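You operate a simulated robot arm through the tools that you are given. There is no shell and no other tool. Be economical: measure what you need, move in short steps, check, and stop when the job is done.

The job below is to be done with a simulated robot arm. You get a single attempt, and the scene is never put back.

JOB
Open the fryer, hang the basket up, then heat it to WARM.
Fine: power on first, then the knob; watch till the needle stands at WARM.

It is judged by the outcome, as a careful person would: the job done as asked, and still so three seconds after it is handed in. It fails if anything else is knocked over, pushed out of place, dropped, spilled or broken.

ROBOT AND FRAMES
A 6-joint arm with a two-finger gripper, on a carriage that runs on a rail from [-0.699, -0.941] to [0.697, 0.937] (x, y) and turns from -171 to 161 degrees about z. Base frame: it is fixed where the carriage stands at the start and does not move with it; the origin is on the floor, on the carriage's upright axis, x ahead of it, y to its left, z up. Lengths are in m, angles in degrees, forces in N, time in s.
Its first joint turns from -166.0 to 166.0 degrees. Places, roughly: doughnut fryer [0.7, -0.2, 1]; fryer lid [0.7, -0.2, 1.1]; fryer power switch [0.5, -0.1, 0.9]. Payload 5 kg.
The TCP is the grasp point between the finger pads, 0.03 m short of the fingertips. In the tool frame z runs along the fingers and y along their closing line. Largest opening 0.176 m; the body of the gripper starts 0.153 m behind the TCP.
Orientation is that of the tool frame in the base frame, as a unit quaternion [w, x, y, z]. With the fingers straight down and closing along the base's y, the tool's x points along the base's -x, its y along +y and its z along -z.

CONTROLS
- The arm moves only by the tool play_rows. Its arguments are lists of equal length, an entry for each row: "hand": the gripper command, from -1 (shut) to 1 (fully open), values between in proportion; "translation": the shift along the base's x, y, z in units of 500 mm (1.0 is 500 mm), a list of three; "angular": the turn, a rotation vector about the base's x, y, z in units of 45 degrees (1.0 is 45 degrees), a list of three. In form: {"hand": [hand, ...], "translation": [[dx, dy, dz], ...], "angular": [[rx, ry, rz], ...]}. A call has 1 to 10 rows; each row is the pose to reach, as a shift and turn from the pose commanded when the call began. A call with a number of a shift or a turn outside -1 to 1 is refused whole. Rows are played at 5 a second. More than 0.05 m and 8.6 degrees between two rows, or a gripper value outside its range, and nothing of the call is played. Where a pose cannot be reached the arm comes as near as it can. A force on the tool above 90 N (or 10 N above the force at the start of the call, whichever is more), or a blocked arm, ends the call early, and 0.2 s more pass. Each finger halts on what it meets, pressing with about 40 N; the grip force reading is that of the motor and also rises with nothing between the fingers. The clock runs only during rows and for 0.2 s after the last one: add rows that repeat a pose to give the fingers time. The reply holds the time, the measured pose of the TCP, the force on the tool along the base axes, the opening and the grip force, in the units named above and with some noise, with the torque about the TCP (base axes, N m) and any sound that the robot's microphone picked up, and new pictures: "pictures" is both (left out), scene, wrist or none.
- Cameras (640 x 400 px; columns grow to the right, rows downward): "scene" is now at [0.047, 0.1834, 1.7082]; the picture's right is [-0.39, -0.92, 0.00], its down [-0.26, 0.11, -0.96] and it looks along [0.88, -0.38, -0.28] (base axes); focal length 214 px, centre (320, 200). "wrist" rides on the gripper at [0.067, -0.009, -0.184] in the tool frame; the picture's right is [0.14, 0.99, 0.00], its down [-0.92, 0.13, -0.36] and it looks along [-0.36, 0.05, 0.93] (tool axes); focal length 251 px, centre (320, 200). There is no depth. A picture from a camera that has moved, and an enlarged one, comes with that camera's place and axes in the base frame and with its lens. The place of the scene camera against the robot may be out by one fixed shift of up to 0.025 m in any direction.
- slide_trunk(by): slides the trunk up (or, below 0, down) by that many m; the arm and the scene camera ride with it, the base frame stays. It gives what a move gives, with no picture.
- steer(legs): drives the robot by 1 to 6 legs, each [ahead, left, turn to the left] in m, m and degrees, along the robot's own axes; the way and the turn of a leg run together, so that a leg with both is an arc; at most 1.5 m and 180 degrees a leg. The arm and the cameras ride along, it lands a little off, and it stops where it bumps. It keeps to its track: a leg is cut to what the track allows. It gives what a move gives, and a new picture of the scene camera.
- pan_tilt(pan, tilt): turns the head with the scene camera to pan (to the left, within 120 degrees either way) and tilt (down, from -29 to 69), counted from straight ahead of the robot. It gives what a move gives, and a new picture of the scene camera.
- close_up(camera, box): a new picture of the part [left, top, right, bottom] of that camera's present view, enlarged. It takes no simulated time.
- job_done(): hands the job in; it is judged then, once.

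Work in short steps. Places have to be worked out from the pictures, the camera data and where the tool is seen: move nearer, look again, correct. Check each grasp and each placing, and mend what went wrong. You have 120 turns and 260 pictures in all, those below and enlarged ones among them. Open the gripper and draw the arm clear of the work before you hand the job in, unless the task says otherwise; then end with one line.

The tools are called after "Request:" by a JSON object that holds its "method" and its "body". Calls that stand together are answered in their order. play_rows: Moves the arm, as the interface text tells. Its arguments: {"type":"object","properties":{"hand":{"type":"array","items":{"type":"number"}},"translation":{"type":"array","items":{"type":"array","items":{"type":"number"}}},"angular":{"type":"array","items":{"type":"array","items":{"type":"number"}}},"pictures":{"type":"string","enum":["both","scene","wrist","none"]}},"required":["hand","translation","angular"]} The other tools are called the same way: slide_trunk (by) slides the trunk up or down; steer (legs) drives the base; pan_tilt (pan, tilt) turns the head that bears the scene camera; close_up (camera, box) takes an enlarged picture of a part of a camera's view; job_done () hands the job in.

At the start:

```text
clock: 0.0
tool_pos: [0.5206, -0.0613, 1.5013]
orientation: [0.0, 0.0, 1.0, 0.0]
force: [-0.3, 0.0, -0.4]
ft_torque: [0.01, -0.03, 0.02]
grip_width: 0.176
grasp_force: 0.0
trunk travel left (down, up): [-0.225, 0.125]
robot x, y, heading: [-0.0028, -0.0017, -0.1]
head pan, tilt: [-45.0, 63.3]
```

scene: 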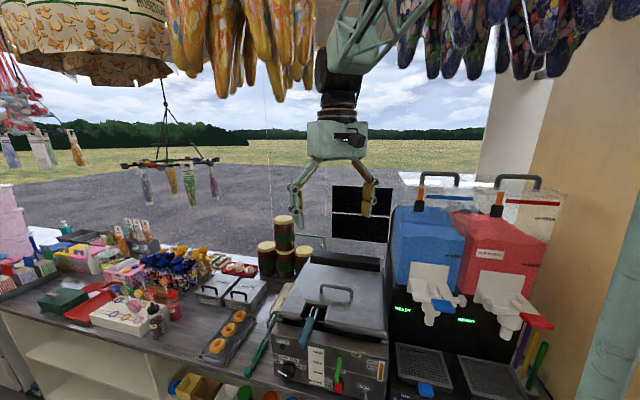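
wrist: 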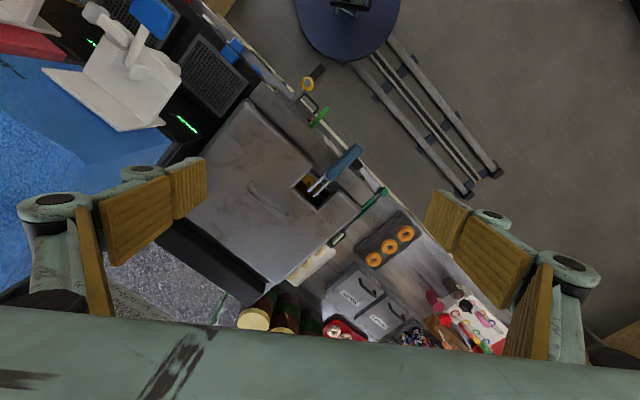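

The fryer with its lid shut and a blue basket handle sticking out is seen right of centre. I take enlarged views of it.

Request:
{"method": "close_up", "body": {"camera": "scene", "box": [250, 180, 410, 400]}}

Request:
{"method": "close_up", "body": {"camera": "wrist", "box": [170, 60, 430, 310]}}

Request:
{"method": "close_up", "body": {"camera": "scene", "box": [265, 310, 385, 400]}}

```text
1.82 times, centred on (330, 290) of scene
camera zoom: at [0.047, 0.1834, 1.7082], right [-0.39, -0.92, 0.0], down [-0.26, 0.11, -0.96], along [0.88, -0.38, -0.28], focal length 390 px, centre (302, 36)
```

zoom: 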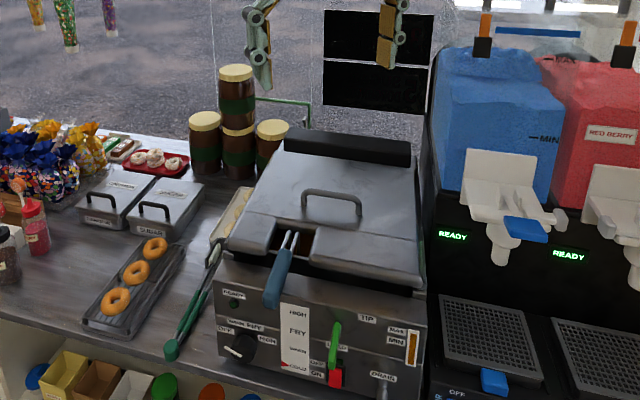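

```text
1.60 times, centred on (300, 185) of wrist
camera zoom: at [0.4536, -0.0697, 1.6873], right [-0.14, 0.99, 0.0], down [0.92, 0.13, 0.36], along [0.36, 0.05, -0.93], focal length 402 px, centre (352, 224)
```

zoom: 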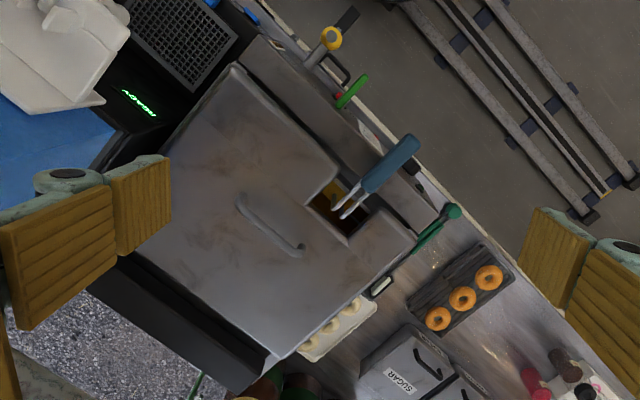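

```text
4.44 times, centred on (325, 355) of scene
camera zoom: at [0.047, 0.1834, 1.7082], right [-0.39, -0.92, 0.0], down [-0.26, 0.11, -0.96], along [0.88, -0.38, -0.28], focal length 953 px, centre (298, -489)
```

zoom: 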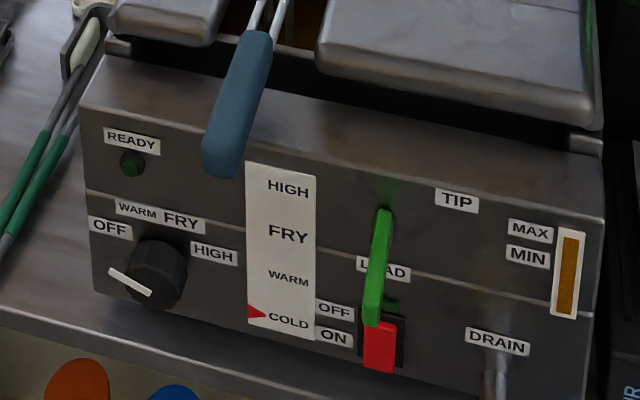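

The front of the fryer faces roughly (-0.8, 0.6), along the rail's normal. I look closer for the place where the basket hangs (rod behind the lid) and at the back.

Request:
{"method": "close_up", "body": {"camera": "scene", "box": [270, 175, 430, 285]}}

Request:
{"method": "close_up", "body": {"camera": "wrist", "box": [120, 230, 320, 345]}}

Request:
{"method": "close_up", "body": {"camera": "wrist", "box": [260, 50, 420, 250]}}

```text
3.64 times, centred on (350, 230) of scene
camera zoom: at [0.047, 0.1834, 1.7082], right [-0.39, -0.92, 0.0], down [-0.26, 0.11, -0.96], along [0.88, -0.38, -0.28], focal length 780 px, centre (211, 91)
```

zoom: 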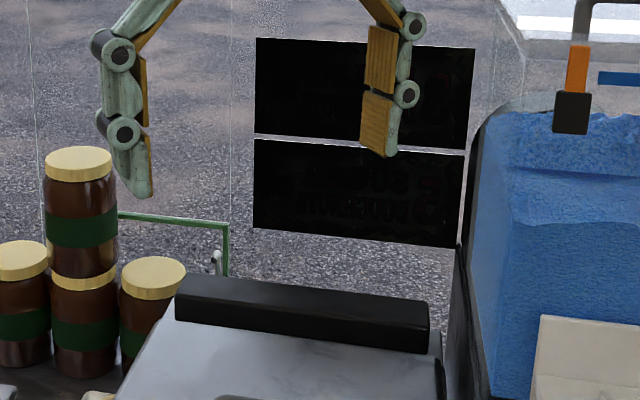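

```text
3.20 times, centred on (220, 288) of wrist
camera zoom: at [0.4536, -0.0697, 1.6873], right [-0.14, 0.99, 0.0], down [0.92, 0.13, 0.36], along [0.36, 0.05, -0.93], focal length 805 px, centre (640, -80)
```

zoom: 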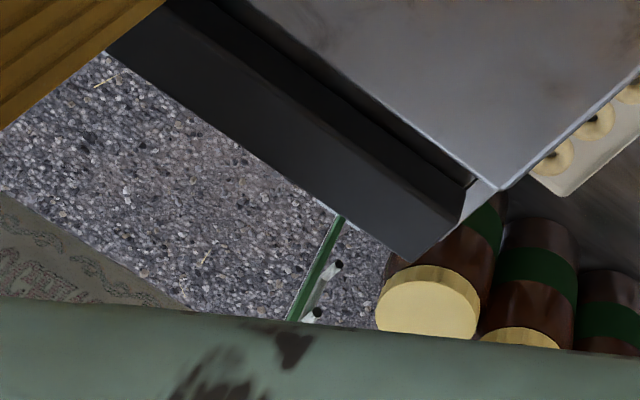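

```text
2.00 times, centred on (340, 150) of wrist
camera zoom: at [0.4536, -0.0697, 1.6873], right [-0.14, 0.99, 0.0], down [0.92, 0.13, 0.36], along [0.36, 0.05, -0.93], focal length 503 px, centre (280, 300)
```

zoom: 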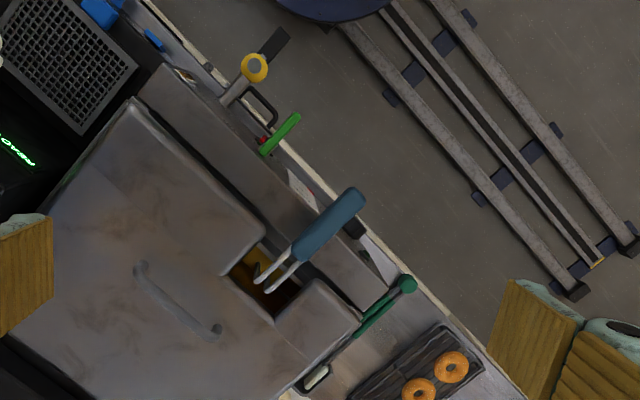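

The lid handle, a bar along v=(0.6,0.8), seems centred about (0.69,-0.165,1.13). I bring the gripper above it while turning the fingers to close across the bar.

Request:
{"method": "play_rows", "body": {"hand": [1, 1, 1, 1, 1, 1], "translation": [[0.057, -0.035, -0.04], [0.113, -0.07, -0.08], [0.17, -0.104, -0.12], [0.226, -0.139, -0.16], [0.283, -0.173, -0.2], [0.339, -0.208, -0.24]], "angular": [[0, 0, 0.167], [0, 0, 0.333], [0, 0, 0.5], [0, 0, 0.667], [0, 0, 0.833], [0, 0, 1.0]], "pictures": "both"}}

```text
clock: 1.4
tool_pos: [0.6896, -0.1632, 1.3811]
orientation: [0.0, -0.384, 0.923, -0.001]
force: [0.0, 0.3, 0.3]
ft_torque: [-0.02, -0.07, 0.02]
grip_width: 0.1761
grasp_force: 0.1
trunk travel left (down, up): [-0.225, 0.125]
robot x, y, heading: [0.0002, -0.0002, 0.0]
head pan, tilt: [-45.0, 63.3]
camera scene: at [0.0052, 0.1758, 1.6405], right [-0.71, -0.71, 0.0], down [-0.63, 0.63, -0.45], along [0.32, -0.32, -0.89], focal length 214 px, centre (320, 200)
camera wrist: at [0.6482, -0.2173, 1.5654], right [-0.8, 0.6, 0.0], down [0.56, 0.74, 0.36], along [0.22, 0.29, -0.93], focal length 251 px, centre (320, 200)
```

scene: 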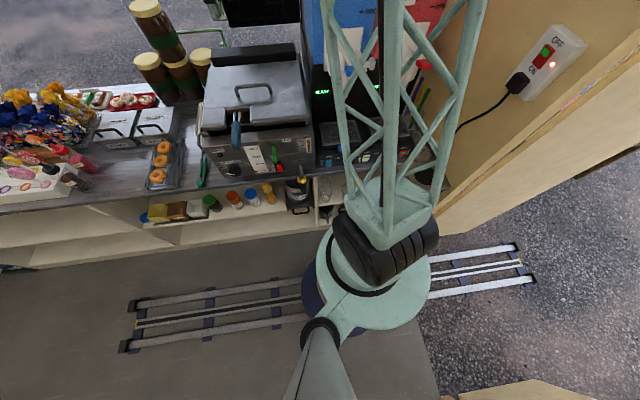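
wrist: 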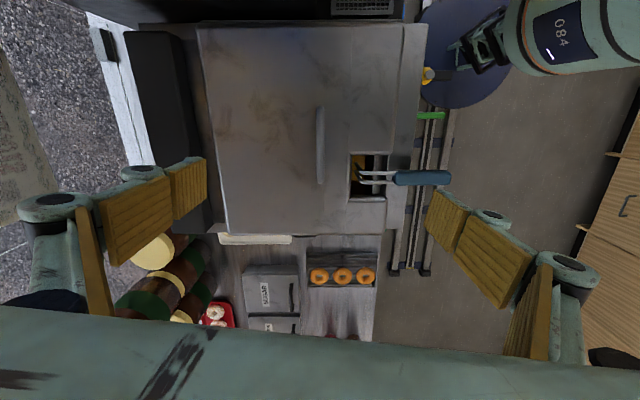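

The view now shows a wall socket with its own rocker; I enlarge it, and the fryer front.

Request:
{"method": "close_up", "body": {"camera": "scene", "box": [490, 20, 610, 110]}}

Request:
{"method": "close_up", "body": {"camera": "scene", "box": [190, 60, 320, 220]}}

Request:
{"method": "close_up", "body": {"camera": "wrist", "box": [270, 60, 460, 240]}}

```text
4.44 times, centred on (550, 65) of scene
camera zoom: at [0.0052, 0.1758, 1.6405], right [-0.71, -0.71, 0.0], down [-0.63, 0.63, -0.45], along [0.32, -0.32, -0.89], focal length 953 px, centre (-702, 800)
```

zoom: 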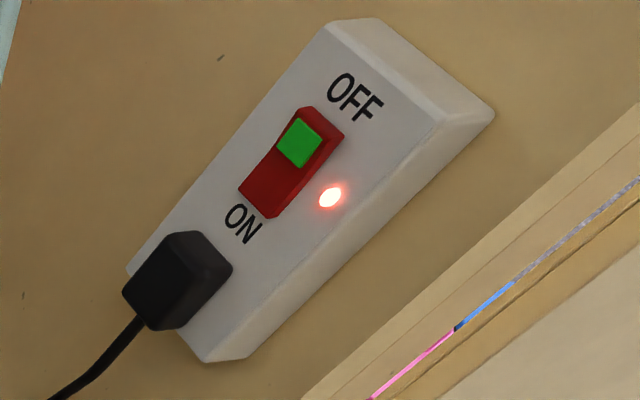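

```text
2.50 times, centred on (255, 140) of scene
camera zoom: at [0.0052, 0.1758, 1.6405], right [-0.71, -0.71, 0.0], down [-0.63, 0.63, -0.45], along [0.32, -0.32, -0.89], focal length 536 px, centre (482, 350)
```

zoom: 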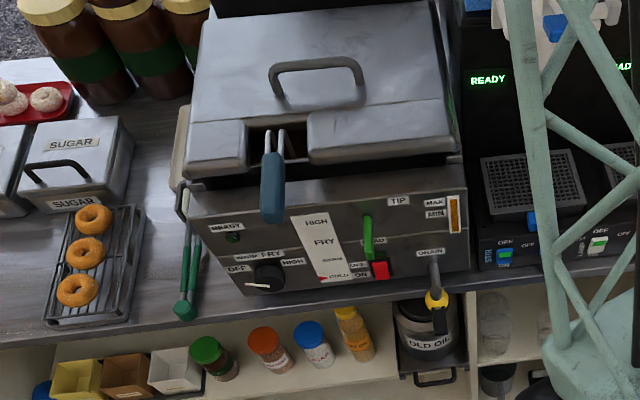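

```text
2.22 times, centred on (365, 150) of wrist
camera zoom: at [0.6482, -0.2173, 1.5654], right [-0.8, 0.6, 0.0], down [0.56, 0.74, 0.36], along [0.22, 0.29, -0.93], focal length 559 px, centre (220, 311)
```

zoom: 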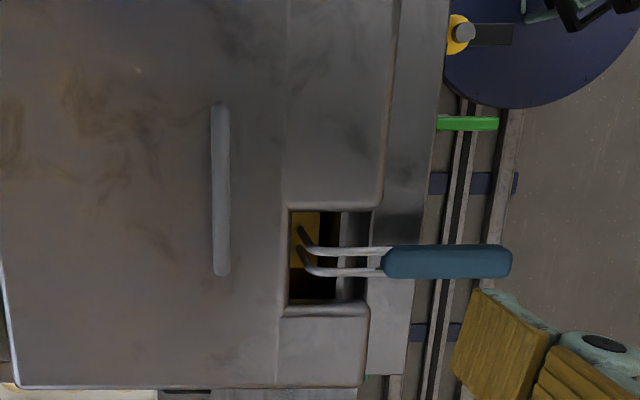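

Socket lamp is lit, so mains is on. The handle centre re-measures as (0.690,-0.162) with height ~1.13. I finish the yaw, lower and narrow the fingers, then look again.

Request:
{"method": "play_rows", "body": {"hand": [0.6, 0.3, 0.0, -0.3, -0.3, -0.3], "translation": [[0, 0, -0.06], [0, 0.0, -0.12], [0, 0.001, -0.18], [0, 0.001, -0.24], [0, 0.002, -0.28], [0.0, 0.002, -0.3]], "angular": [[0, 0, 0.09], [0, 0, 0.185], [0, 0, 0.185], [0, 0, 0.185], [0, 0, 0.185], [0, 0, 0.185]], "pictures": "both"}}

Request:
{"method": "close_up", "body": {"camera": "scene", "box": [190, 60, 320, 140]}}

```text
clock: 2.8
tool_pos: [0.6897, -0.1635, 1.2334]
orientation: [0.0, -0.448, 0.894, 0.0]
force: [-0.3, 0.3, 0.0]
ft_torque: [-0.02, -0.03, 0.0]
grip_width: 0.0615
grasp_force: 0.1
trunk travel left (down, up): [-0.225, 0.125]
robot x, y, heading: [-0.0032, 0.0006, -0.1]
head pan, tilt: [-45.0, 63.3]
camera scene: at [0.0051, 0.1757, 1.6406], right [-0.71, -0.71, 0.0], down [-0.63, 0.63, -0.45], along [0.32, -0.32, -0.89], focal length 214 px, centre (320, 200)
camera wrist: at [0.6572, -0.2221, 1.4169], right [-0.88, 0.48, 0.0], down [0.45, 0.82, 0.36], along [0.17, 0.32, -0.93], focal length 251 px, centre (320, 200)
```

scene: 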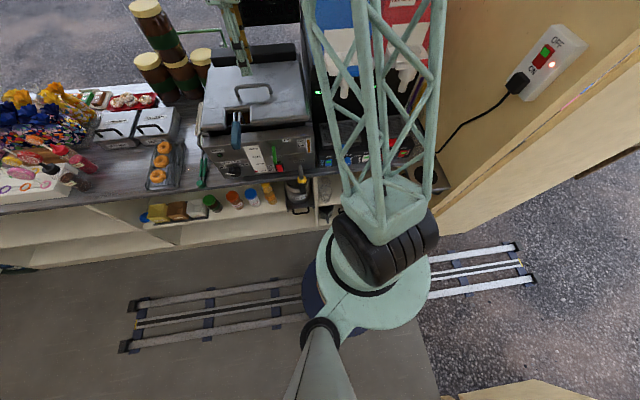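
wrist: 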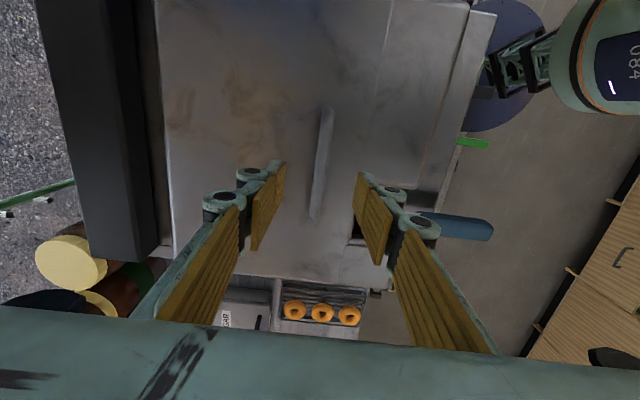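

```text
4.92 times, centred on (255, 100) of scene
camera zoom: at [0.0051, 0.1757, 1.6406], right [-0.71, -0.71, 0.0], down [-0.63, 0.63, -0.45], along [0.32, -0.32, -0.89], focal length 1056 px, centre (640, 692)
```

zoom: 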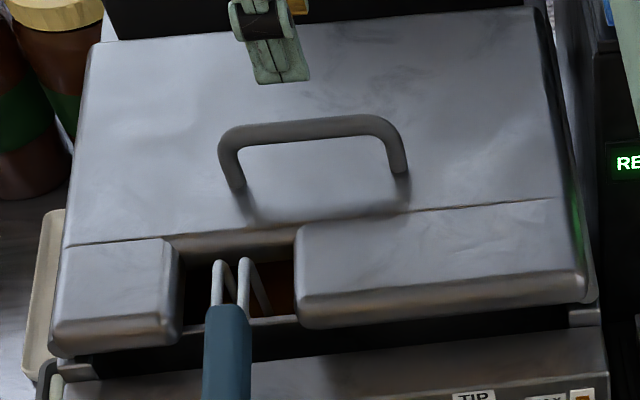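

Bar height triangulates to about 1.12 and stands ~0.05 above the lid. I lower the TCP to 1.12 and close on it.

Request:
{"method": "play_rows", "body": {"hand": [-0.3, -0.3, -0.3, -0.6, -1, -1, -1], "translation": [[-0.004, 0.002, -0.08], [-0.006, 0.004, -0.16], [-0.006, 0.004, -0.227], [-0.006, 0.004, -0.227], [-0.006, 0.004, -0.227], [-0.006, 0.004, -0.227], [-0.006, 0.004, -0.227]], "angular": [[0, 0, 0], [0, 0, 0], [0, 0, 0], [0, 0, 0], [0, 0, 0], [0, 0, 0], [0, 0, 0]], "pictures": "both"}}

Request:
{"method": "close_up", "body": {"camera": "scene", "box": [190, 60, 320, 140]}}

```text
clock: 3.7
tool_pos: [0.6957, -0.1697, 1.1358]
orientation: [0.013, -0.449, 0.893, -0.012]
force: [-2.6, -20.9, 116.3]
ft_torque: [-9.45, -8.47, 0.27]
grip_width: 0.0301
grasp_force: 25.0
trunk travel left (down, up): [-0.225, 0.125]
robot x, y, heading: [0.0017, 0.0002, -0.0]
head pan, tilt: [-45.0, 63.3]
stopped in row 4: the force on the tool passed its limit at 133 N (the readings are from after the stop); the commanded pose is now the measured one
camera scene: at [0.0014, 0.1762, 1.6414], right [-0.71, -0.71, 0.0], down [-0.63, 0.63, -0.45], along [0.32, -0.32, -0.89], focal length 214 px, centre (320, 200)
camera wrist: at [0.6577, -0.2246, 1.3196], right [-0.88, 0.48, -0.03], down [0.44, 0.82, 0.37], along [0.2, 0.31, -0.93], focal length 251 px, centre (320, 200)
```

scene: 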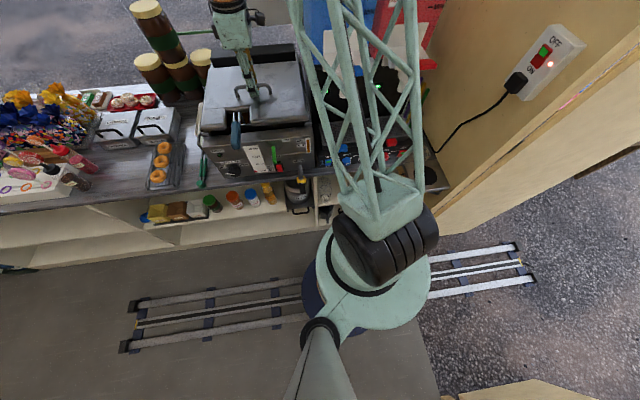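
wrist: 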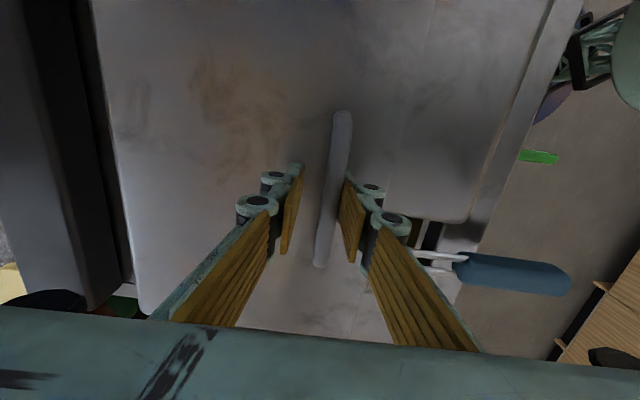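

```text
4.92 times, centred on (255, 100) of scene
camera zoom: at [0.0014, 0.1762, 1.6414], right [-0.71, -0.71, 0.0], down [-0.63, 0.63, -0.45], along [0.32, -0.32, -0.89], focal length 1056 px, centre (640, 692)
```

zoom: 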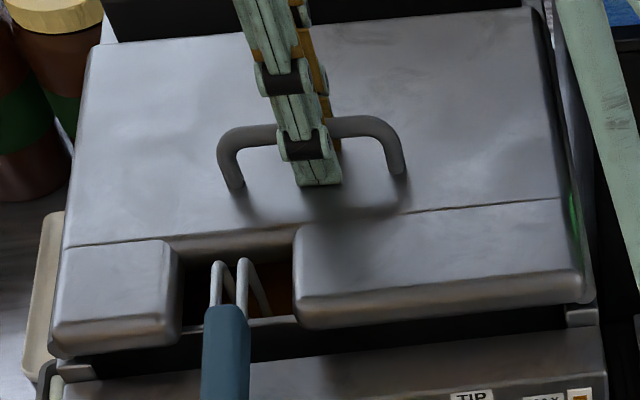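

The tips met the lid (surface ≈1.10), bar is between the fingers. I rise 12 mm, then close on the bar.

Request:
{"method": "play_rows", "body": {"hand": [-0.66, -0.7, -1, -1, -1], "translation": [[0, 0, 0.024], [0, 0, 0.024], [0, 0, 0.024], [0, 0, 0.024], [0, 0, 0.024]], "angular": [[0.0, 0, 0], [0, 0, 0], [0, 0, 0], [0, 0, 0], [0, 0, 0]], "pictures": "wrist"}}

```text
clock: 4.9
tool_pos: [0.6912, -0.1633, 1.1396]
orientation: [0.004, -0.449, 0.893, -0.005]
force: [-31.2, 18.0, 6.1]
ft_torque: [-0.94, 0.46, 0.01]
grip_width: 0.012
grasp_force: 45.2
trunk travel left (down, up): [-0.225, 0.125]
robot x, y, heading: [0.0024, 0.0024, 0.2]
head pan, tilt: [-45.0, 63.3]
camera wrist: at [0.6558, -0.2209, 1.3243], right [-0.88, 0.48, -0.01], down [0.44, 0.82, 0.36], along [0.19, 0.31, -0.93], focal length 251 px, centre (320, 200)
```

wrist: 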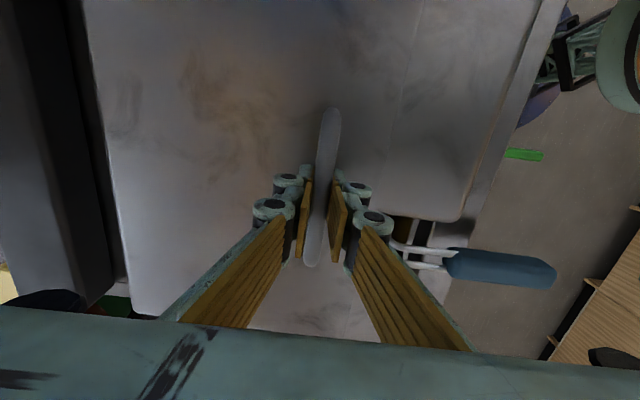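

Bar is held (12 mm). I start lifting the lid, turning with it about an assumed hinge ~0.22 m behind, 20° to begin, and watch forces.

Request:
{"method": "play_rows", "body": {"hand": [-1, -1, -1, -1], "translation": [[0.0098, -0.0073, 0.038], [0.022, -0.0163, 0.0746], [0.0369, -0.0274, 0.1098], [0.0543, -0.0403, 0.1432]], "angular": [[0.0663, 0.0892, 0], [0.1326, 0.1784, 0], [0.1989, 0.2675, 0], [0.2652, 0.3567, 0]], "pictures": "both"}}

Request:
{"method": "close_up", "body": {"camera": "scene", "box": [190, 60, 320, 140]}}

```text
clock: 5.9
tool_pos: [0.7199, -0.1851, 1.2116]
orientation: [-0.072, -0.442, 0.882, 0.148]
force: [-5.9, 6.9, 3.6]
ft_torque: [0.4, -0.37, 0.01]
grip_width: 0.0123
grasp_force: 45.1
trunk travel left (down, up): [-0.225, 0.125]
robot x, y, heading: [0.0006, 0.0007, -0.0]
head pan, tilt: [-45.0, 63.3]
camera scene: at [0.0043, 0.1765, 1.6405], right [-0.71, -0.71, 0.0], down [-0.63, 0.63, -0.45], along [0.32, -0.32, -0.89], focal length 214 px, centre (320, 200)
camera wrist: at [0.7349, -0.28, 1.3828], right [-0.83, 0.45, 0.32], down [0.55, 0.74, 0.39], along [-0.06, 0.5, -0.86], focal length 251 px, centre (320, 200)
```

scene: 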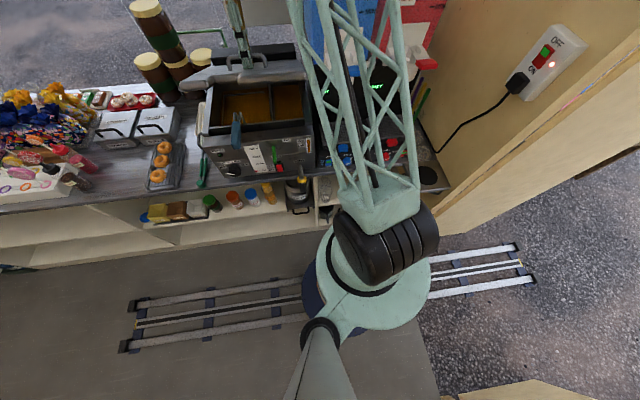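
wrist: 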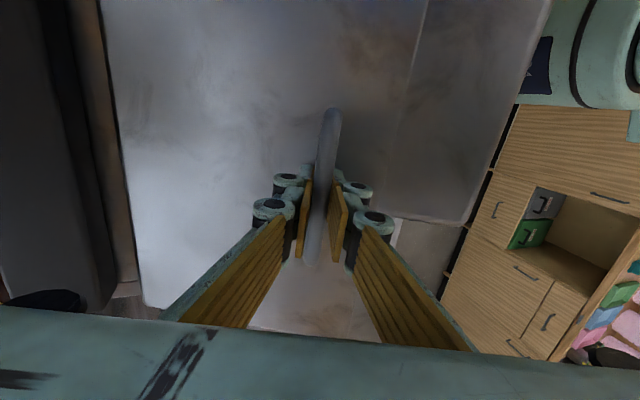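

```text
4.92 times, centred on (255, 100) of scene
camera zoom: at [0.0043, 0.1765, 1.6405], right [-0.71, -0.71, 0.0], down [-0.63, 0.63, -0.45], along [0.32, -0.32, -0.89], focal length 1056 px, centre (640, 692)
```

zoom: 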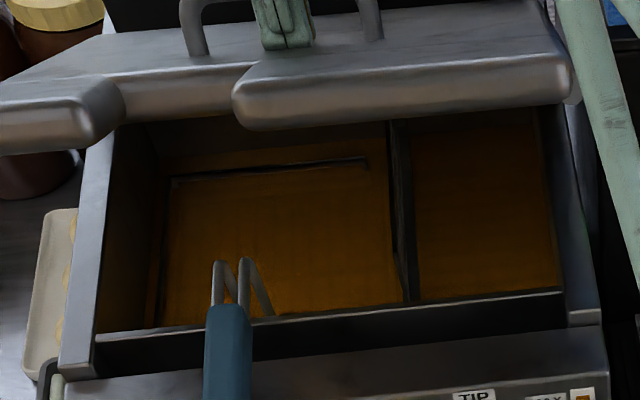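

The lid lifts freely (force <10 N), oil and basket visible. I carry on to about 62°.

Request:
{"method": "play_rows", "body": {"hand": [-1, -1, -1, -1, -1, -1], "translation": [[0.0279, -0.0208, 0.0436], [0.06, -0.0446, 0.0824], [0.0955, -0.071, 0.116], [0.1342, -0.0997, 0.144], [0.1753, -0.1303, 0.166], [0.2181, -0.1621, 0.1816]], "angular": [[0.0928, 0.1249, 0], [0.1856, 0.2497, 0], [0.2784, 0.3746, 0], [0.3712, 0.4994, 0], [0.464, 0.6243, 0], [0.5568, 0.7491, 0]], "pictures": "scene"}}

Request:
{"method": "close_up", "body": {"camera": "scene", "box": [190, 0, 350, 180]}}

```text
clock: 7.3
tool_pos: [0.7162, -0.1917, 1.2178]
orientation: [-0.208, -0.389, 0.783, 0.438]
force: [-5.5, 43.1, 22.3]
ft_torque: [-0.56, 0.19, 0.14]
grip_width: 0.0123
grasp_force: 44.6
out of reach, approached as far as the arm can: row 4, 5, 6
trunk travel left (down, up): [-0.225, 0.125]
robot x, y, heading: [-0.0001, 0.0006, 0.0]
head pan, tilt: [-45.0, 63.3]
camera scene: at [0.0036, 0.1793, 1.6405], right [-0.71, -0.71, 0.0], down [-0.63, 0.63, -0.45], along [0.32, -0.32, -0.89], focal length 214 px, centre (320, 200)
```

scene: 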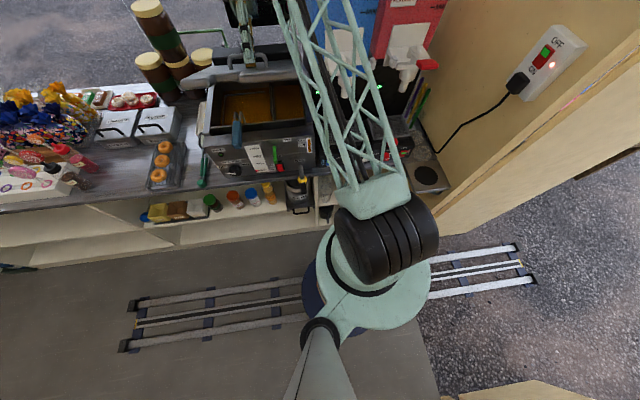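

```text
2.22 times, centred on (270, 90) of scene
camera zoom: at [0.0036, 0.1793, 1.6405], right [-0.71, -0.71, 0.0], down [-0.63, 0.63, -0.45], along [0.32, -0.32, -0.89], focal length 477 px, centre (431, 444)
```

zoom: 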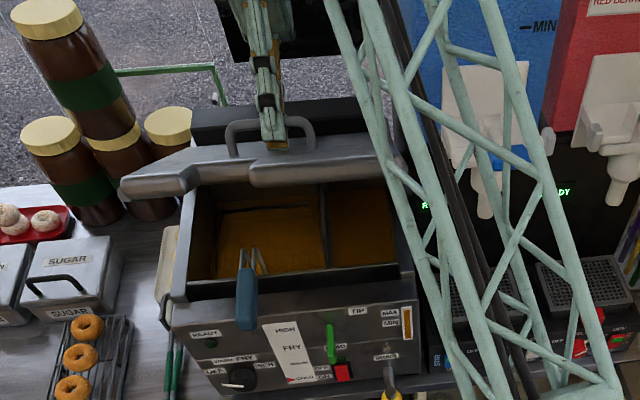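

The tool leaning back with the lid runs out of reach; I turn the tool back upright-ish, letting the bar turn between the pads.

Request:
{"method": "play_rows", "body": {"hand": [-1, -1, -1, -1, -1], "translation": [[0, 0, 0], [0, 0, 0], [0, 0, 0], [0, 0, 0], [0, 0, 0]], "angular": [[-0.1, -0.134, 0], [-0.2, -0.268, 0], [-0.3, -0.402, 0], [-0.4, -0.536, 0], [-0.5, -0.67, 0]], "pictures": "scene"}}

```text
clock: 8.5
tool_pos: [0.7155, -0.1998, 1.2225]
orientation: [-0.069, -0.44, 0.88, 0.164]
force: [-4.1, 31.3, 14.2]
ft_torque: [0.15, 0.03, 0.1]
grip_width: 0.0123
grasp_force: 45.2
trunk travel left (down, up): [-0.225, 0.125]
robot x, y, heading: [0.0008, 0.0012, 0.0]
head pan, tilt: [-45.0, 63.3]
camera scene: at [0.0053, 0.177, 1.6405], right [-0.71, -0.71, 0.0], down [-0.63, 0.63, -0.45], along [0.32, -0.32, -0.89], focal length 214 px, centre (320, 200)
```

scene: 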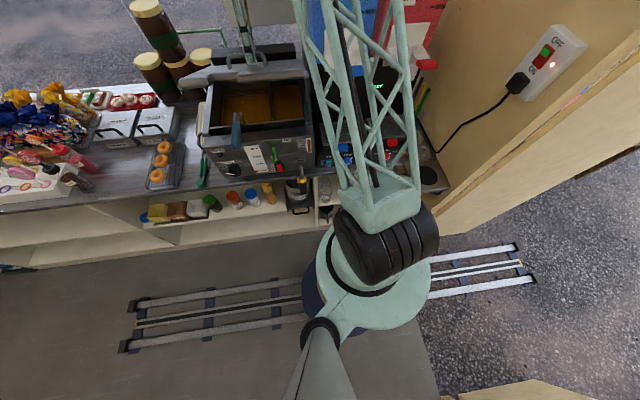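

Back to ~20° tilt, still holding. I continue along the arc with the tool attitude constant.

Request:
{"method": "play_rows", "body": {"hand": [-1, -1, -1, -1], "translation": [[0.0442, -0.0029, 0.0416], [0.0777, -0.0278, 0.0782], [0.1146, -0.0553, 0.1096], [0.1544, -0.0849, 0.135]], "angular": [[0, 0, 0], [0, 0, 0], [0, 0, 0], [0, 0, 0]], "pictures": "both"}}

```text
clock: 9.5
tool_pos: [0.7963, -0.2472, 1.2863]
orientation: [-0.069, -0.44, 0.88, 0.166]
force: [-3.5, -17.2, -35.7]
ft_torque: [0.0, -0.03, 0.44]
grip_width: 0.0124
grasp_force: 46.7
trunk travel left (down, up): [-0.225, 0.125]
robot x, y, heading: [0.0008, -0.0022, 0.1]
head pan, tilt: [-45.0, 63.3]
camera scene: at [0.0064, 0.1739, 1.6404], right [-0.71, -0.71, 0.0], down [-0.63, 0.63, -0.45], along [0.32, -0.32, -0.89], focal length 214 px, centre (320, 200)
camera wrist: at [0.8124, -0.3465, 1.4547], right [-0.83, 0.44, 0.35], down [0.56, 0.72, 0.41], along [-0.07, 0.53, -0.85], focal length 251 px, centre (320, 200)
```

scene: 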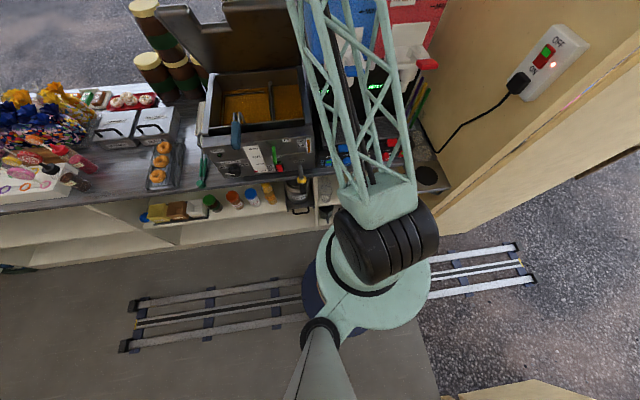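
wrist: 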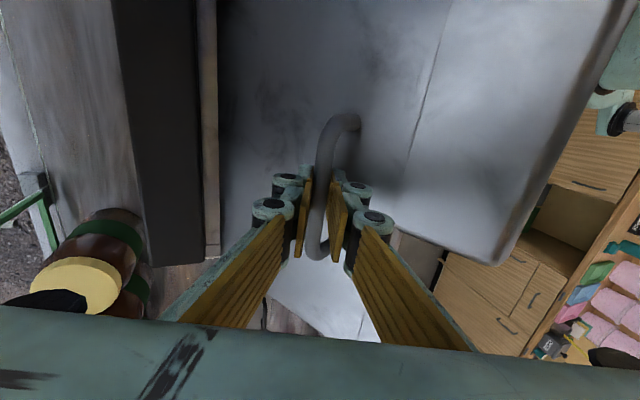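

Lid is at ≈52°, hinge fit confirmed (0.218 m behind, 0.064 below). I carry on to ~80°, tilting slightly.

Request:
{"method": "play_rows", "body": {"hand": [-1, -1, -1, -1], "translation": [[0.0424, -0.0315, 0.0172], [0.086, -0.0639, 0.028], [0.1305, -0.097, 0.032], [0.1749, -0.13, 0.0292]], "angular": [[0.053, 0.0713, 0], [0.106, 0.1426, 0], [0.159, 0.2139, 0], [0.212, 0.2852, 0]], "pictures": "both"}}

```text
clock: 10.5
tool_pos: [0.8378, -0.2852, 1.2754]
orientation: [-0.124, -0.422, 0.853, 0.279]
force: [6.8, 5.3, 26.7]
ft_torque: [0.51, -0.12, 0.72]
grip_width: 0.0136
grasp_force: 45.1
out of reach, approached as far as the arm can: row 3, 4
trunk travel left (down, up): [-0.225, 0.125]
robot x, y, heading: [0.0024, 0.0008, -0.0]
head pan, tilt: [-45.0, 63.3]
camera scene: at [0.0055, 0.1765, 1.6407], right [-0.71, -0.71, 0.0], down [-0.63, 0.63, -0.45], along [0.32, -0.32, -0.89], focal length 214 px, centre (320, 200)
camera wrist: at [0.8849, -0.4102, 1.4185], right [-0.73, 0.37, 0.57], down [0.64, 0.66, 0.39], along [-0.23, 0.65, -0.72], focal length 251 px, centre (320, 200)
```

scene: 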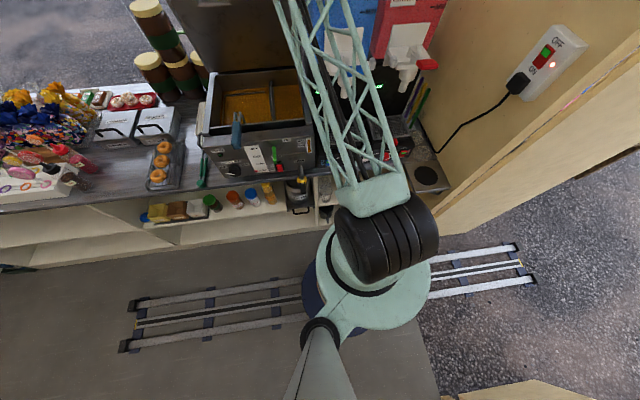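
wrist: 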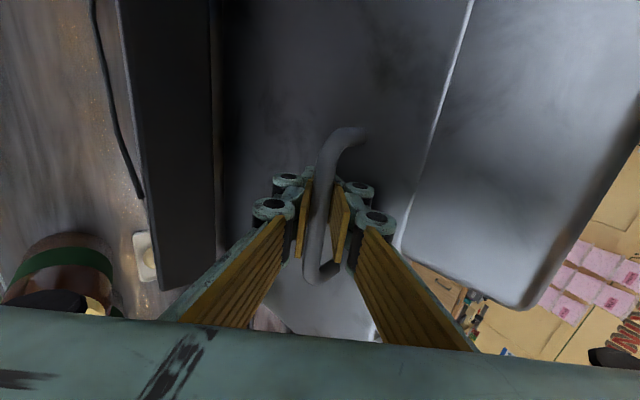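

Lid ≈66°, wrist out of reach when leaning back. I swing the tool upright about the bar while edging it to ~75°.

Request:
{"method": "play_rows", "body": {"hand": [-1, -1, -1, -1, -1, -1], "translation": [[0, 0, 0.0], [0.0, 0.0, 0.004], [0.013, -0.01, 0.01], [0.026, -0.02, 0.015], [0.04, -0.03, 0.02], [0.053, -0.039, 0.02]], "angular": [[-0.0928, -0.1249, 0], [-0.1856, -0.2498, 0], [-0.2784, -0.3747, 0], [-0.3712, -0.4996, 0], [-0.464, -0.6245, 0], [-0.464, -0.6245, 0]], "pictures": "both"}}

```text
clock: 11.9
tool_pos: [0.8607, -0.3073, 1.2872]
orientation: [0.005, -0.447, 0.894, 0.016]
force: [-5.2, 1.6, -23.7]
ft_torque: [0.13, -0.54, 0.52]
grip_width: 0.0122
grasp_force: 44.5
trunk travel left (down, up): [-0.225, 0.125]
robot x, y, heading: [0.0007, 0.0022, -0.1]
head pan, tilt: [-45.0, 63.3]
camera scene: at [0.0052, 0.1759, 1.6406], right [-0.71, -0.71, 0.0], down [-0.63, 0.63, -0.45], along [0.32, -0.32, -0.89], focal length 214 px, centre (320, 200)
camera wrist: at [0.8303, -0.3716, 1.4701], right [-0.88, 0.48, 0.02], down [0.45, 0.8, 0.39], along [0.17, 0.35, -0.92], focal length 251 px, centre (320, 200)
```

scene: 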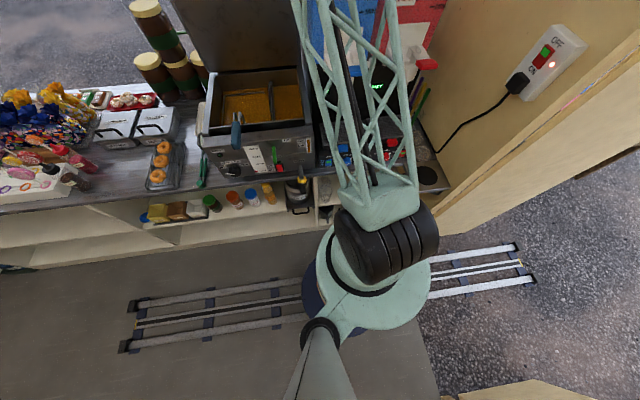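
wrist: 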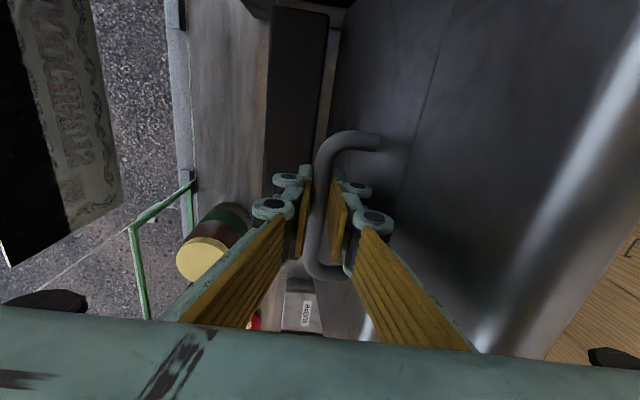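

Lid ≈75° and only ~5 N back-force. I open the fingers a little, still straddling the bar, to see whether the lid stays by itself.

Request:
{"method": "play_rows", "body": {"hand": [-0.75, -0.65, -0.65, -0.65], "translation": [[0, 0, 0], [0, 0, 0], [0, 0, 0], [0, 0, 0]], "angular": [[0, 0, 0], [0, 0, 0], [0, 0, 0], [0, 0, 0]], "pictures": "wrist"}}

```text
clock: 12.9
tool_pos: [0.8618, -0.3063, 1.2872]
orientation: [0.005, -0.449, 0.893, 0.017]
force: [-0.4, 0.0, -0.3]
ft_torque: [0.0, 0.0, -0.02]
grip_width: 0.0312
grasp_force: 0.6
trunk travel left (down, up): [-0.225, 0.125]
robot x, y, heading: [-0.0026, -0.0039, 0.1]
head pan, tilt: [-45.0, 63.3]
camera wrist: at [0.8309, -0.3714, 1.4698], right [-0.88, 0.48, 0.02], down [0.45, 0.8, 0.39], along [0.17, 0.35, -0.92], focal length 251 px, centre (320, 200)
```

wrist: 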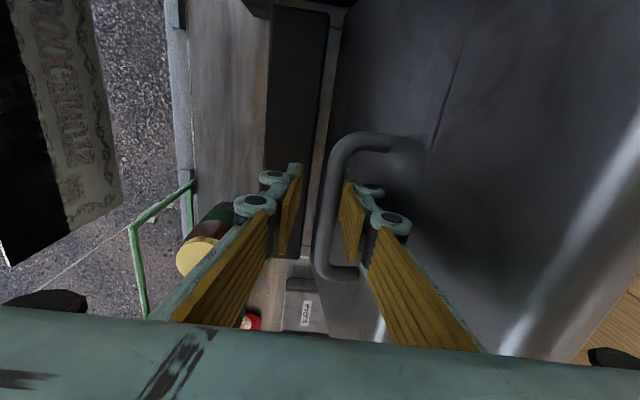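

No force on the fingers and the lid stays. I wait a second longer to check for creep.

Request:
{"method": "play_rows", "body": {"hand": [-0.5, -0.5, -0.5, -0.5, -0.5, -0.5], "translation": [[0, 0, 0], [0, 0, 0], [0, 0, 0], [0, 0, 0], [0, 0, 0], [0, 0, 0]], "angular": [[0, 0, 0], [0, 0, 0], [0, 0, 0], [0, 0, 0], [0, 0, 0], [0, 0, 0]], "pictures": "wrist"}}

```text
clock: 14.3
tool_pos: [0.8618, -0.3074, 1.2871]
orientation: [0.005, -0.449, 0.893, 0.018]
force: [-0.2, 0.6, -1.0]
ft_torque: [-0.03, -0.05, 0.0]
grip_width: 0.0444
grasp_force: 0.1
trunk travel left (down, up): [-0.225, 0.125]
robot x, y, heading: [-0.0, -0.0014, 0.2]
head pan, tilt: [-45.0, 63.3]
camera wrist: at [0.8309, -0.3714, 1.4697], right [-0.88, 0.48, 0.02], down [0.45, 0.8, 0.39], along [0.17, 0.35, -0.92], focal length 251 px, centre (320, 200)
```

wrist: 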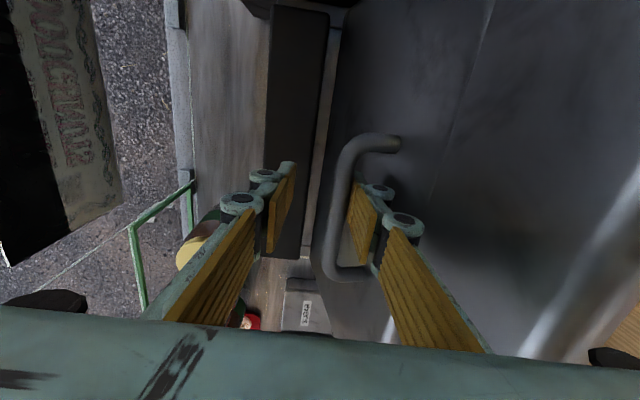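

The bar follows the finger lightly, so the lid isn't past balance. I re-grip and push further back, leaning the tool slightly and higher so its body clears the lid.

Request:
{"method": "play_rows", "body": {"hand": [-1, -1, -1, -1, -1, -1, -1], "translation": [[0, 0, 0], [0, 0, 0], [0.0, 0.0, 0.0], [0.016, -0.012, 0.02], [0.04, -0.03, 0.02], [0.064, -0.048, 0.02], [0.08, -0.06, 0.018]], "angular": [[0, 0, 0], [0, 0, 0], [0, 0, 0], [0.04, 0.0535, 0], [0.08, 0.107, 0], [0.12, 0.16, 0], [0.12, 0.16, 0]], "pictures": "both"}}

```text
clock: 15.9
tool_pos: [0.9038, -0.336, 1.2935]
orientation: [-0.03, -0.446, 0.89, 0.089]
force: [-11.2, 4.5, -32.3]
ft_torque: [0.03, 0.2, 0.6]
grip_width: 0.0131
grasp_force: 45.1
trunk travel left (down, up): [-0.225, 0.125]
robot x, y, heading: [-0.0059, -0.0008, -0.0]
head pan, tilt: [-45.0, 63.3]
camera scene: at [0.0065, 0.175, 1.6406], right [-0.71, -0.71, 0.0], down [-0.63, 0.63, -0.45], along [0.32, -0.32, -0.89], focal length 214 px, centre (320, 200)
camera wrist: at [0.8952, -0.4176, 1.4716], right [-0.86, 0.47, 0.18], down [0.5, 0.77, 0.4], along [0.05, 0.44, -0.9], focal length 251 px, centre (320, 200)
```

scene: 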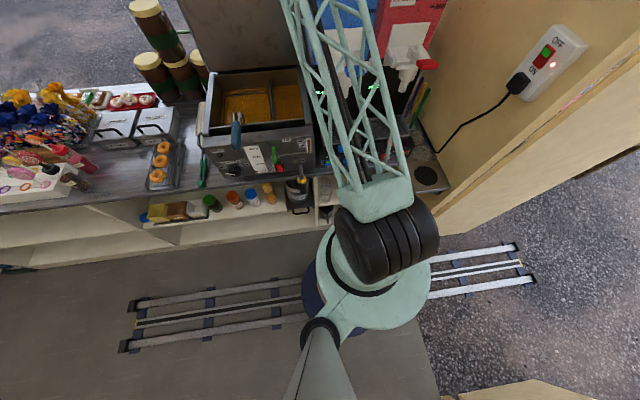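
wrist: 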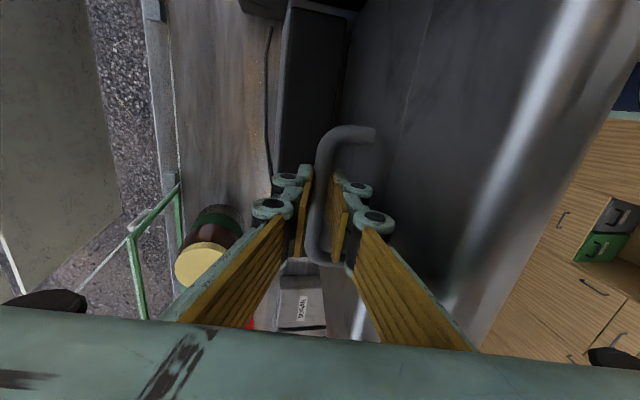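

Now ≈88°. A bit more.

Request:
{"method": "play_rows", "body": {"hand": [-1, -1, -1, -1], "translation": [[0.016, -0.012, -0.004], [0.032, -0.024, -0.01], [0.048, -0.036, -0.018], [0.064, -0.048, -0.028]], "angular": [[0.02, 0.027, 0], [0.04, 0.0535, 0], [0.06, 0.08, 0], [0.08, 0.107, 0]], "pictures": "both"}}

```text
clock: 16.5
tool_pos: [0.9093, -0.3381, 1.2961]
orientation: [-0.045, -0.446, 0.887, 0.114]
force: [-35.3, 13.9, 9.8]
ft_torque: [1.04, 0.38, 0.42]
grip_width: 0.0133
grasp_force: 44.3
trunk travel left (down, up): [-0.225, 0.125]
robot x, y, heading: [-0.0001, -0.001, 0.2]
head pan, tilt: [-45.0, 63.3]
stopped in row 2: the force on the tool passed its limit at 97 N (the readings are from after the stop); the commanded pose is now the measured one
camera scene: at [0.001, 0.1772, 1.6411], right [-0.71, -0.71, 0.0], down [-0.63, 0.63, -0.45], along [0.32, -0.32, -0.89], focal length 214 px, centre (320, 200)
camera wrist: at [0.9094, -0.4261, 1.4715], right [-0.86, 0.46, 0.24], down [0.52, 0.76, 0.4], along [0.01, 0.47, -0.88], focal length 251 px, centre (320, 200)
```

scene: 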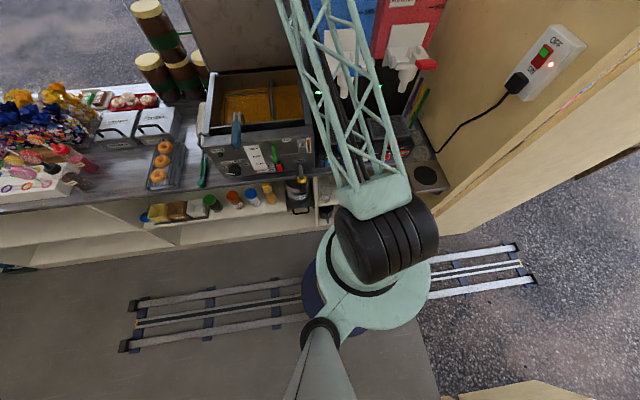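
wrist: 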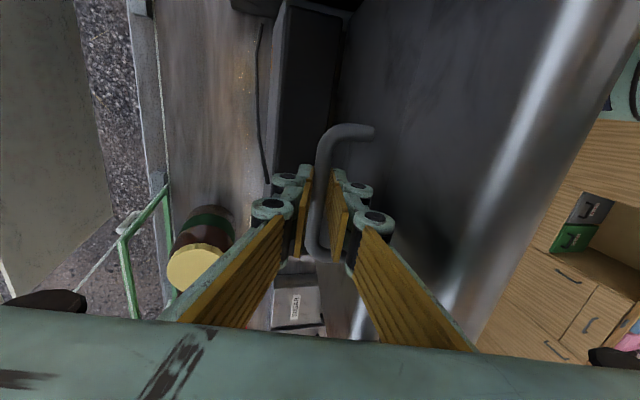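

It met its end stop (~90°). I ease the fingers open and check that the lid holds.

Request:
{"method": "play_rows", "body": {"hand": [-0.8, -0.6, -0.5, -0.5, -0.5, -0.5, -0.5], "translation": [[0, 0, 0], [0, 0, 0], [0, 0, 0], [0, 0, 0], [0, 0, 0], [0, 0, 0], [0, 0, 0]], "angular": [[0, 0, 0], [0, 0, 0], [0, 0, 0], [0, 0, 0], [0, 0, 0], [0, 0, 0], [0, 0, 0]], "pictures": "wrist"}}

```text
clock: 18.1
tool_pos: [0.9131, -0.3402, 1.2915]
orientation: [-0.045, -0.446, 0.887, 0.113]
force: [0.5, -0.4, 0.7]
ft_torque: [0.01, 0.0, -0.02]
grip_width: 0.0437
grasp_force: 0.1
trunk travel left (down, up): [-0.225, 0.125]
robot x, y, heading: [-0.0004, 0.0012, 0.4]
head pan, tilt: [-45.0, 63.3]
camera wrist: at [0.9135, -0.4286, 1.4679], right [-0.86, 0.46, 0.23], down [0.52, 0.75, 0.4], along [0.01, 0.47, -0.88], focal length 251 px, centre (320, 200)
```

wrist: 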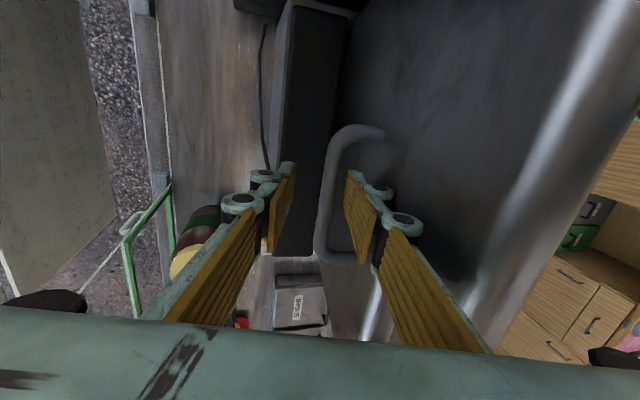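

Zero force. Open a bit more and compare again.

Request:
{"method": "play_rows", "body": {"hand": [-0.4, -0.3, -0.3, -0.3, -0.3, -0.3], "translation": [[0, 0, 0], [0, 0, 0], [0, 0, 0], [0, 0, 0], [0, 0, 0], [0, 0, 0]], "angular": [[0, 0, 0], [0, 0, 0], [0, 0, 0], [0, 0, 0], [0, 0, 0], [0, 0, 0]], "pictures": "wrist"}}

```text
clock: 19.5
tool_pos: [0.9134, -0.3406, 1.2929]
orientation: [-0.044, -0.446, 0.887, 0.114]
force: [0.0, -0.2, 0.6]
ft_torque: [0.01, 0.05, 0.03]
grip_width: 0.0614
grasp_force: 0.0
trunk travel left (down, up): [-0.225, 0.125]
robot x, y, heading: [-0.0029, 0.0006, 0.2]
head pan, tilt: [-45.0, 63.3]
camera wrist: at [0.9134, -0.4286, 1.468], right [-0.86, 0.46, 0.23], down [0.52, 0.75, 0.4], along [0.01, 0.47, -0.88], focal length 251 px, centre (320, 200)
```

wrist: 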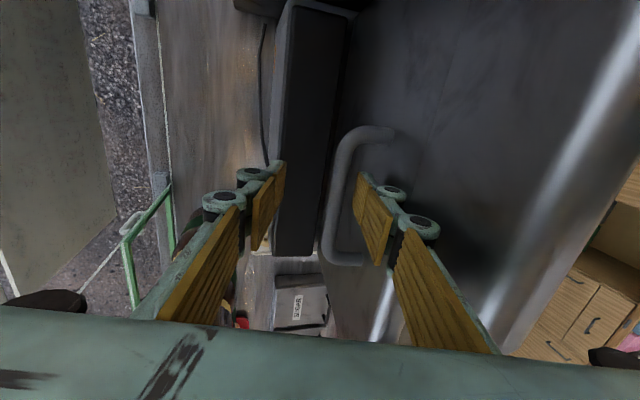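

The bar may be creeping; I wait again with nothing changed.

Request:
{"method": "play_rows", "body": {"hand": [-0.3, -0.3, -0.3, -0.3, -0.3, -0.3, -0.3, -0.3, -0.3, -0.3], "translation": [[0, 0, 0], [0, 0, 0], [0, 0, 0], [0, 0, 0], [0, 0, 0], [0, 0, 0], [0, 0, 0], [0, 0, 0], [0, 0, 0], [0, 0, 0]], "angular": [[0, 0, 0], [0, 0, 0], [0, 0, 0], [0, 0, 0], [0, 0, 0], [0, 0, 0], [0, 0, 0], [0, 0, 0], [0, 0, 0], [0, 0, 0]], "pictures": "wrist"}}

```text
clock: 21.7
tool_pos: [0.9139, -0.34, 1.2925]
orientation: [-0.044, -0.446, 0.887, 0.113]
force: [0.7, 0.1, 0.0]
ft_torque: [0.04, 0.04, 0.01]
grip_width: 0.0612
grasp_force: 0.0
trunk travel left (down, up): [-0.225, 0.125]
robot x, y, heading: [0.0006, 0.0027, -0.1]
head pan, tilt: [-45.0, 63.3]
camera wrist: at [0.9134, -0.4286, 1.4679], right [-0.86, 0.46, 0.23], down [0.52, 0.75, 0.4], along [0.01, 0.47, -0.88], focal length 251 px, centre (320, 200)
```

wrist: 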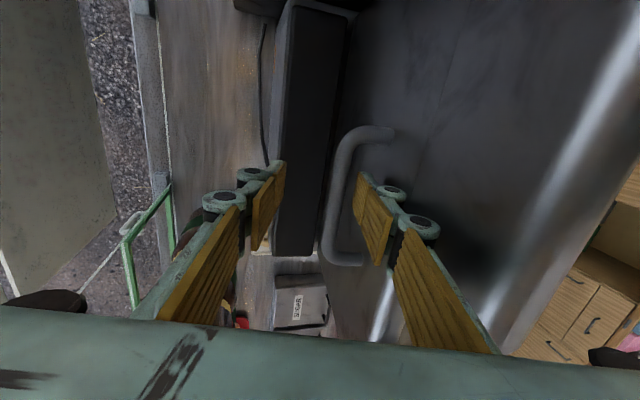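

The lid is steady at about 87–90°. I withdraw straight up, first with the trunk.

Request:
{"method": "slide_trunk", "body": {"by": 0.125}}

Request:
{"method": "play_rows", "body": {"hand": [-0.3], "translation": [[0, 0, 0.0]], "angular": [[0, 0, 0]], "pictures": "both"}}

```text
clock: 23.2
tool_pos: [0.9139, -0.3408, 1.4165]
orientation: [-0.044, -0.446, 0.887, 0.114]
force: [0.5, -0.2, 0.3]
ft_torque: [0.06, 0.06, -0.01]
grip_width: 0.0615
grasp_force: 0.1
trunk travel left (down, up): [-0.35, 0.0]
robot x, y, heading: [0.0034, -0.0007, 0.3]
head pan, tilt: [-45.0, 63.3]
```

```text
clock: 23.6
tool_pos: [0.9138, -0.3417, 1.416]
orientation: [-0.044, -0.446, 0.887, 0.113]
force: [-0.4, 0.3, -0.7]
ft_torque: [0.02, -0.01, 0.0]
grip_width: 0.0617
grasp_force: 0.1
trunk travel left (down, up): [-0.35, 0.0]
robot x, y, heading: [0.0001, 0.0006, 0.0]
head pan, tilt: [-45.0, 63.3]
camera scene: at [0.0051, 0.1754, 1.7656], right [-0.71, -0.71, 0.0], down [-0.63, 0.63, -0.45], along [0.32, -0.32, -0.89], focal length 214 px, centre (320, 200)
camera wrist: at [0.9135, -0.4286, 1.5928], right [-0.86, 0.46, 0.23], down [0.52, 0.75, 0.4], along [0.01, 0.47, -0.88], focal length 251 px, centre (320, 200)
```

scene: 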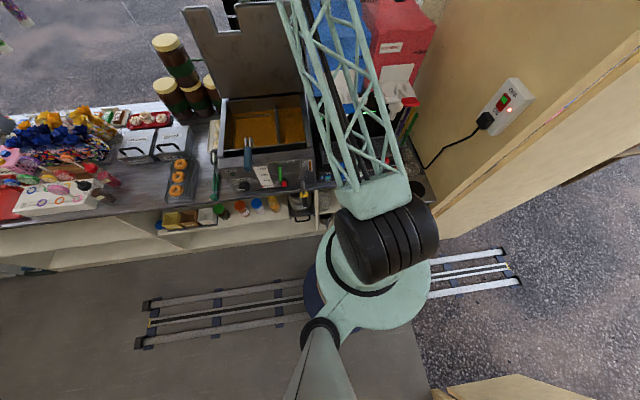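
wrist: 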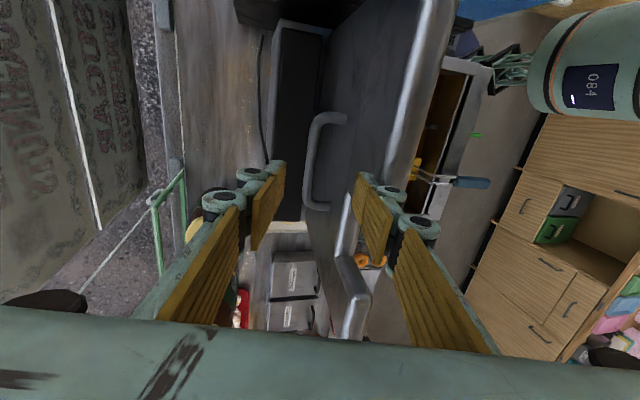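

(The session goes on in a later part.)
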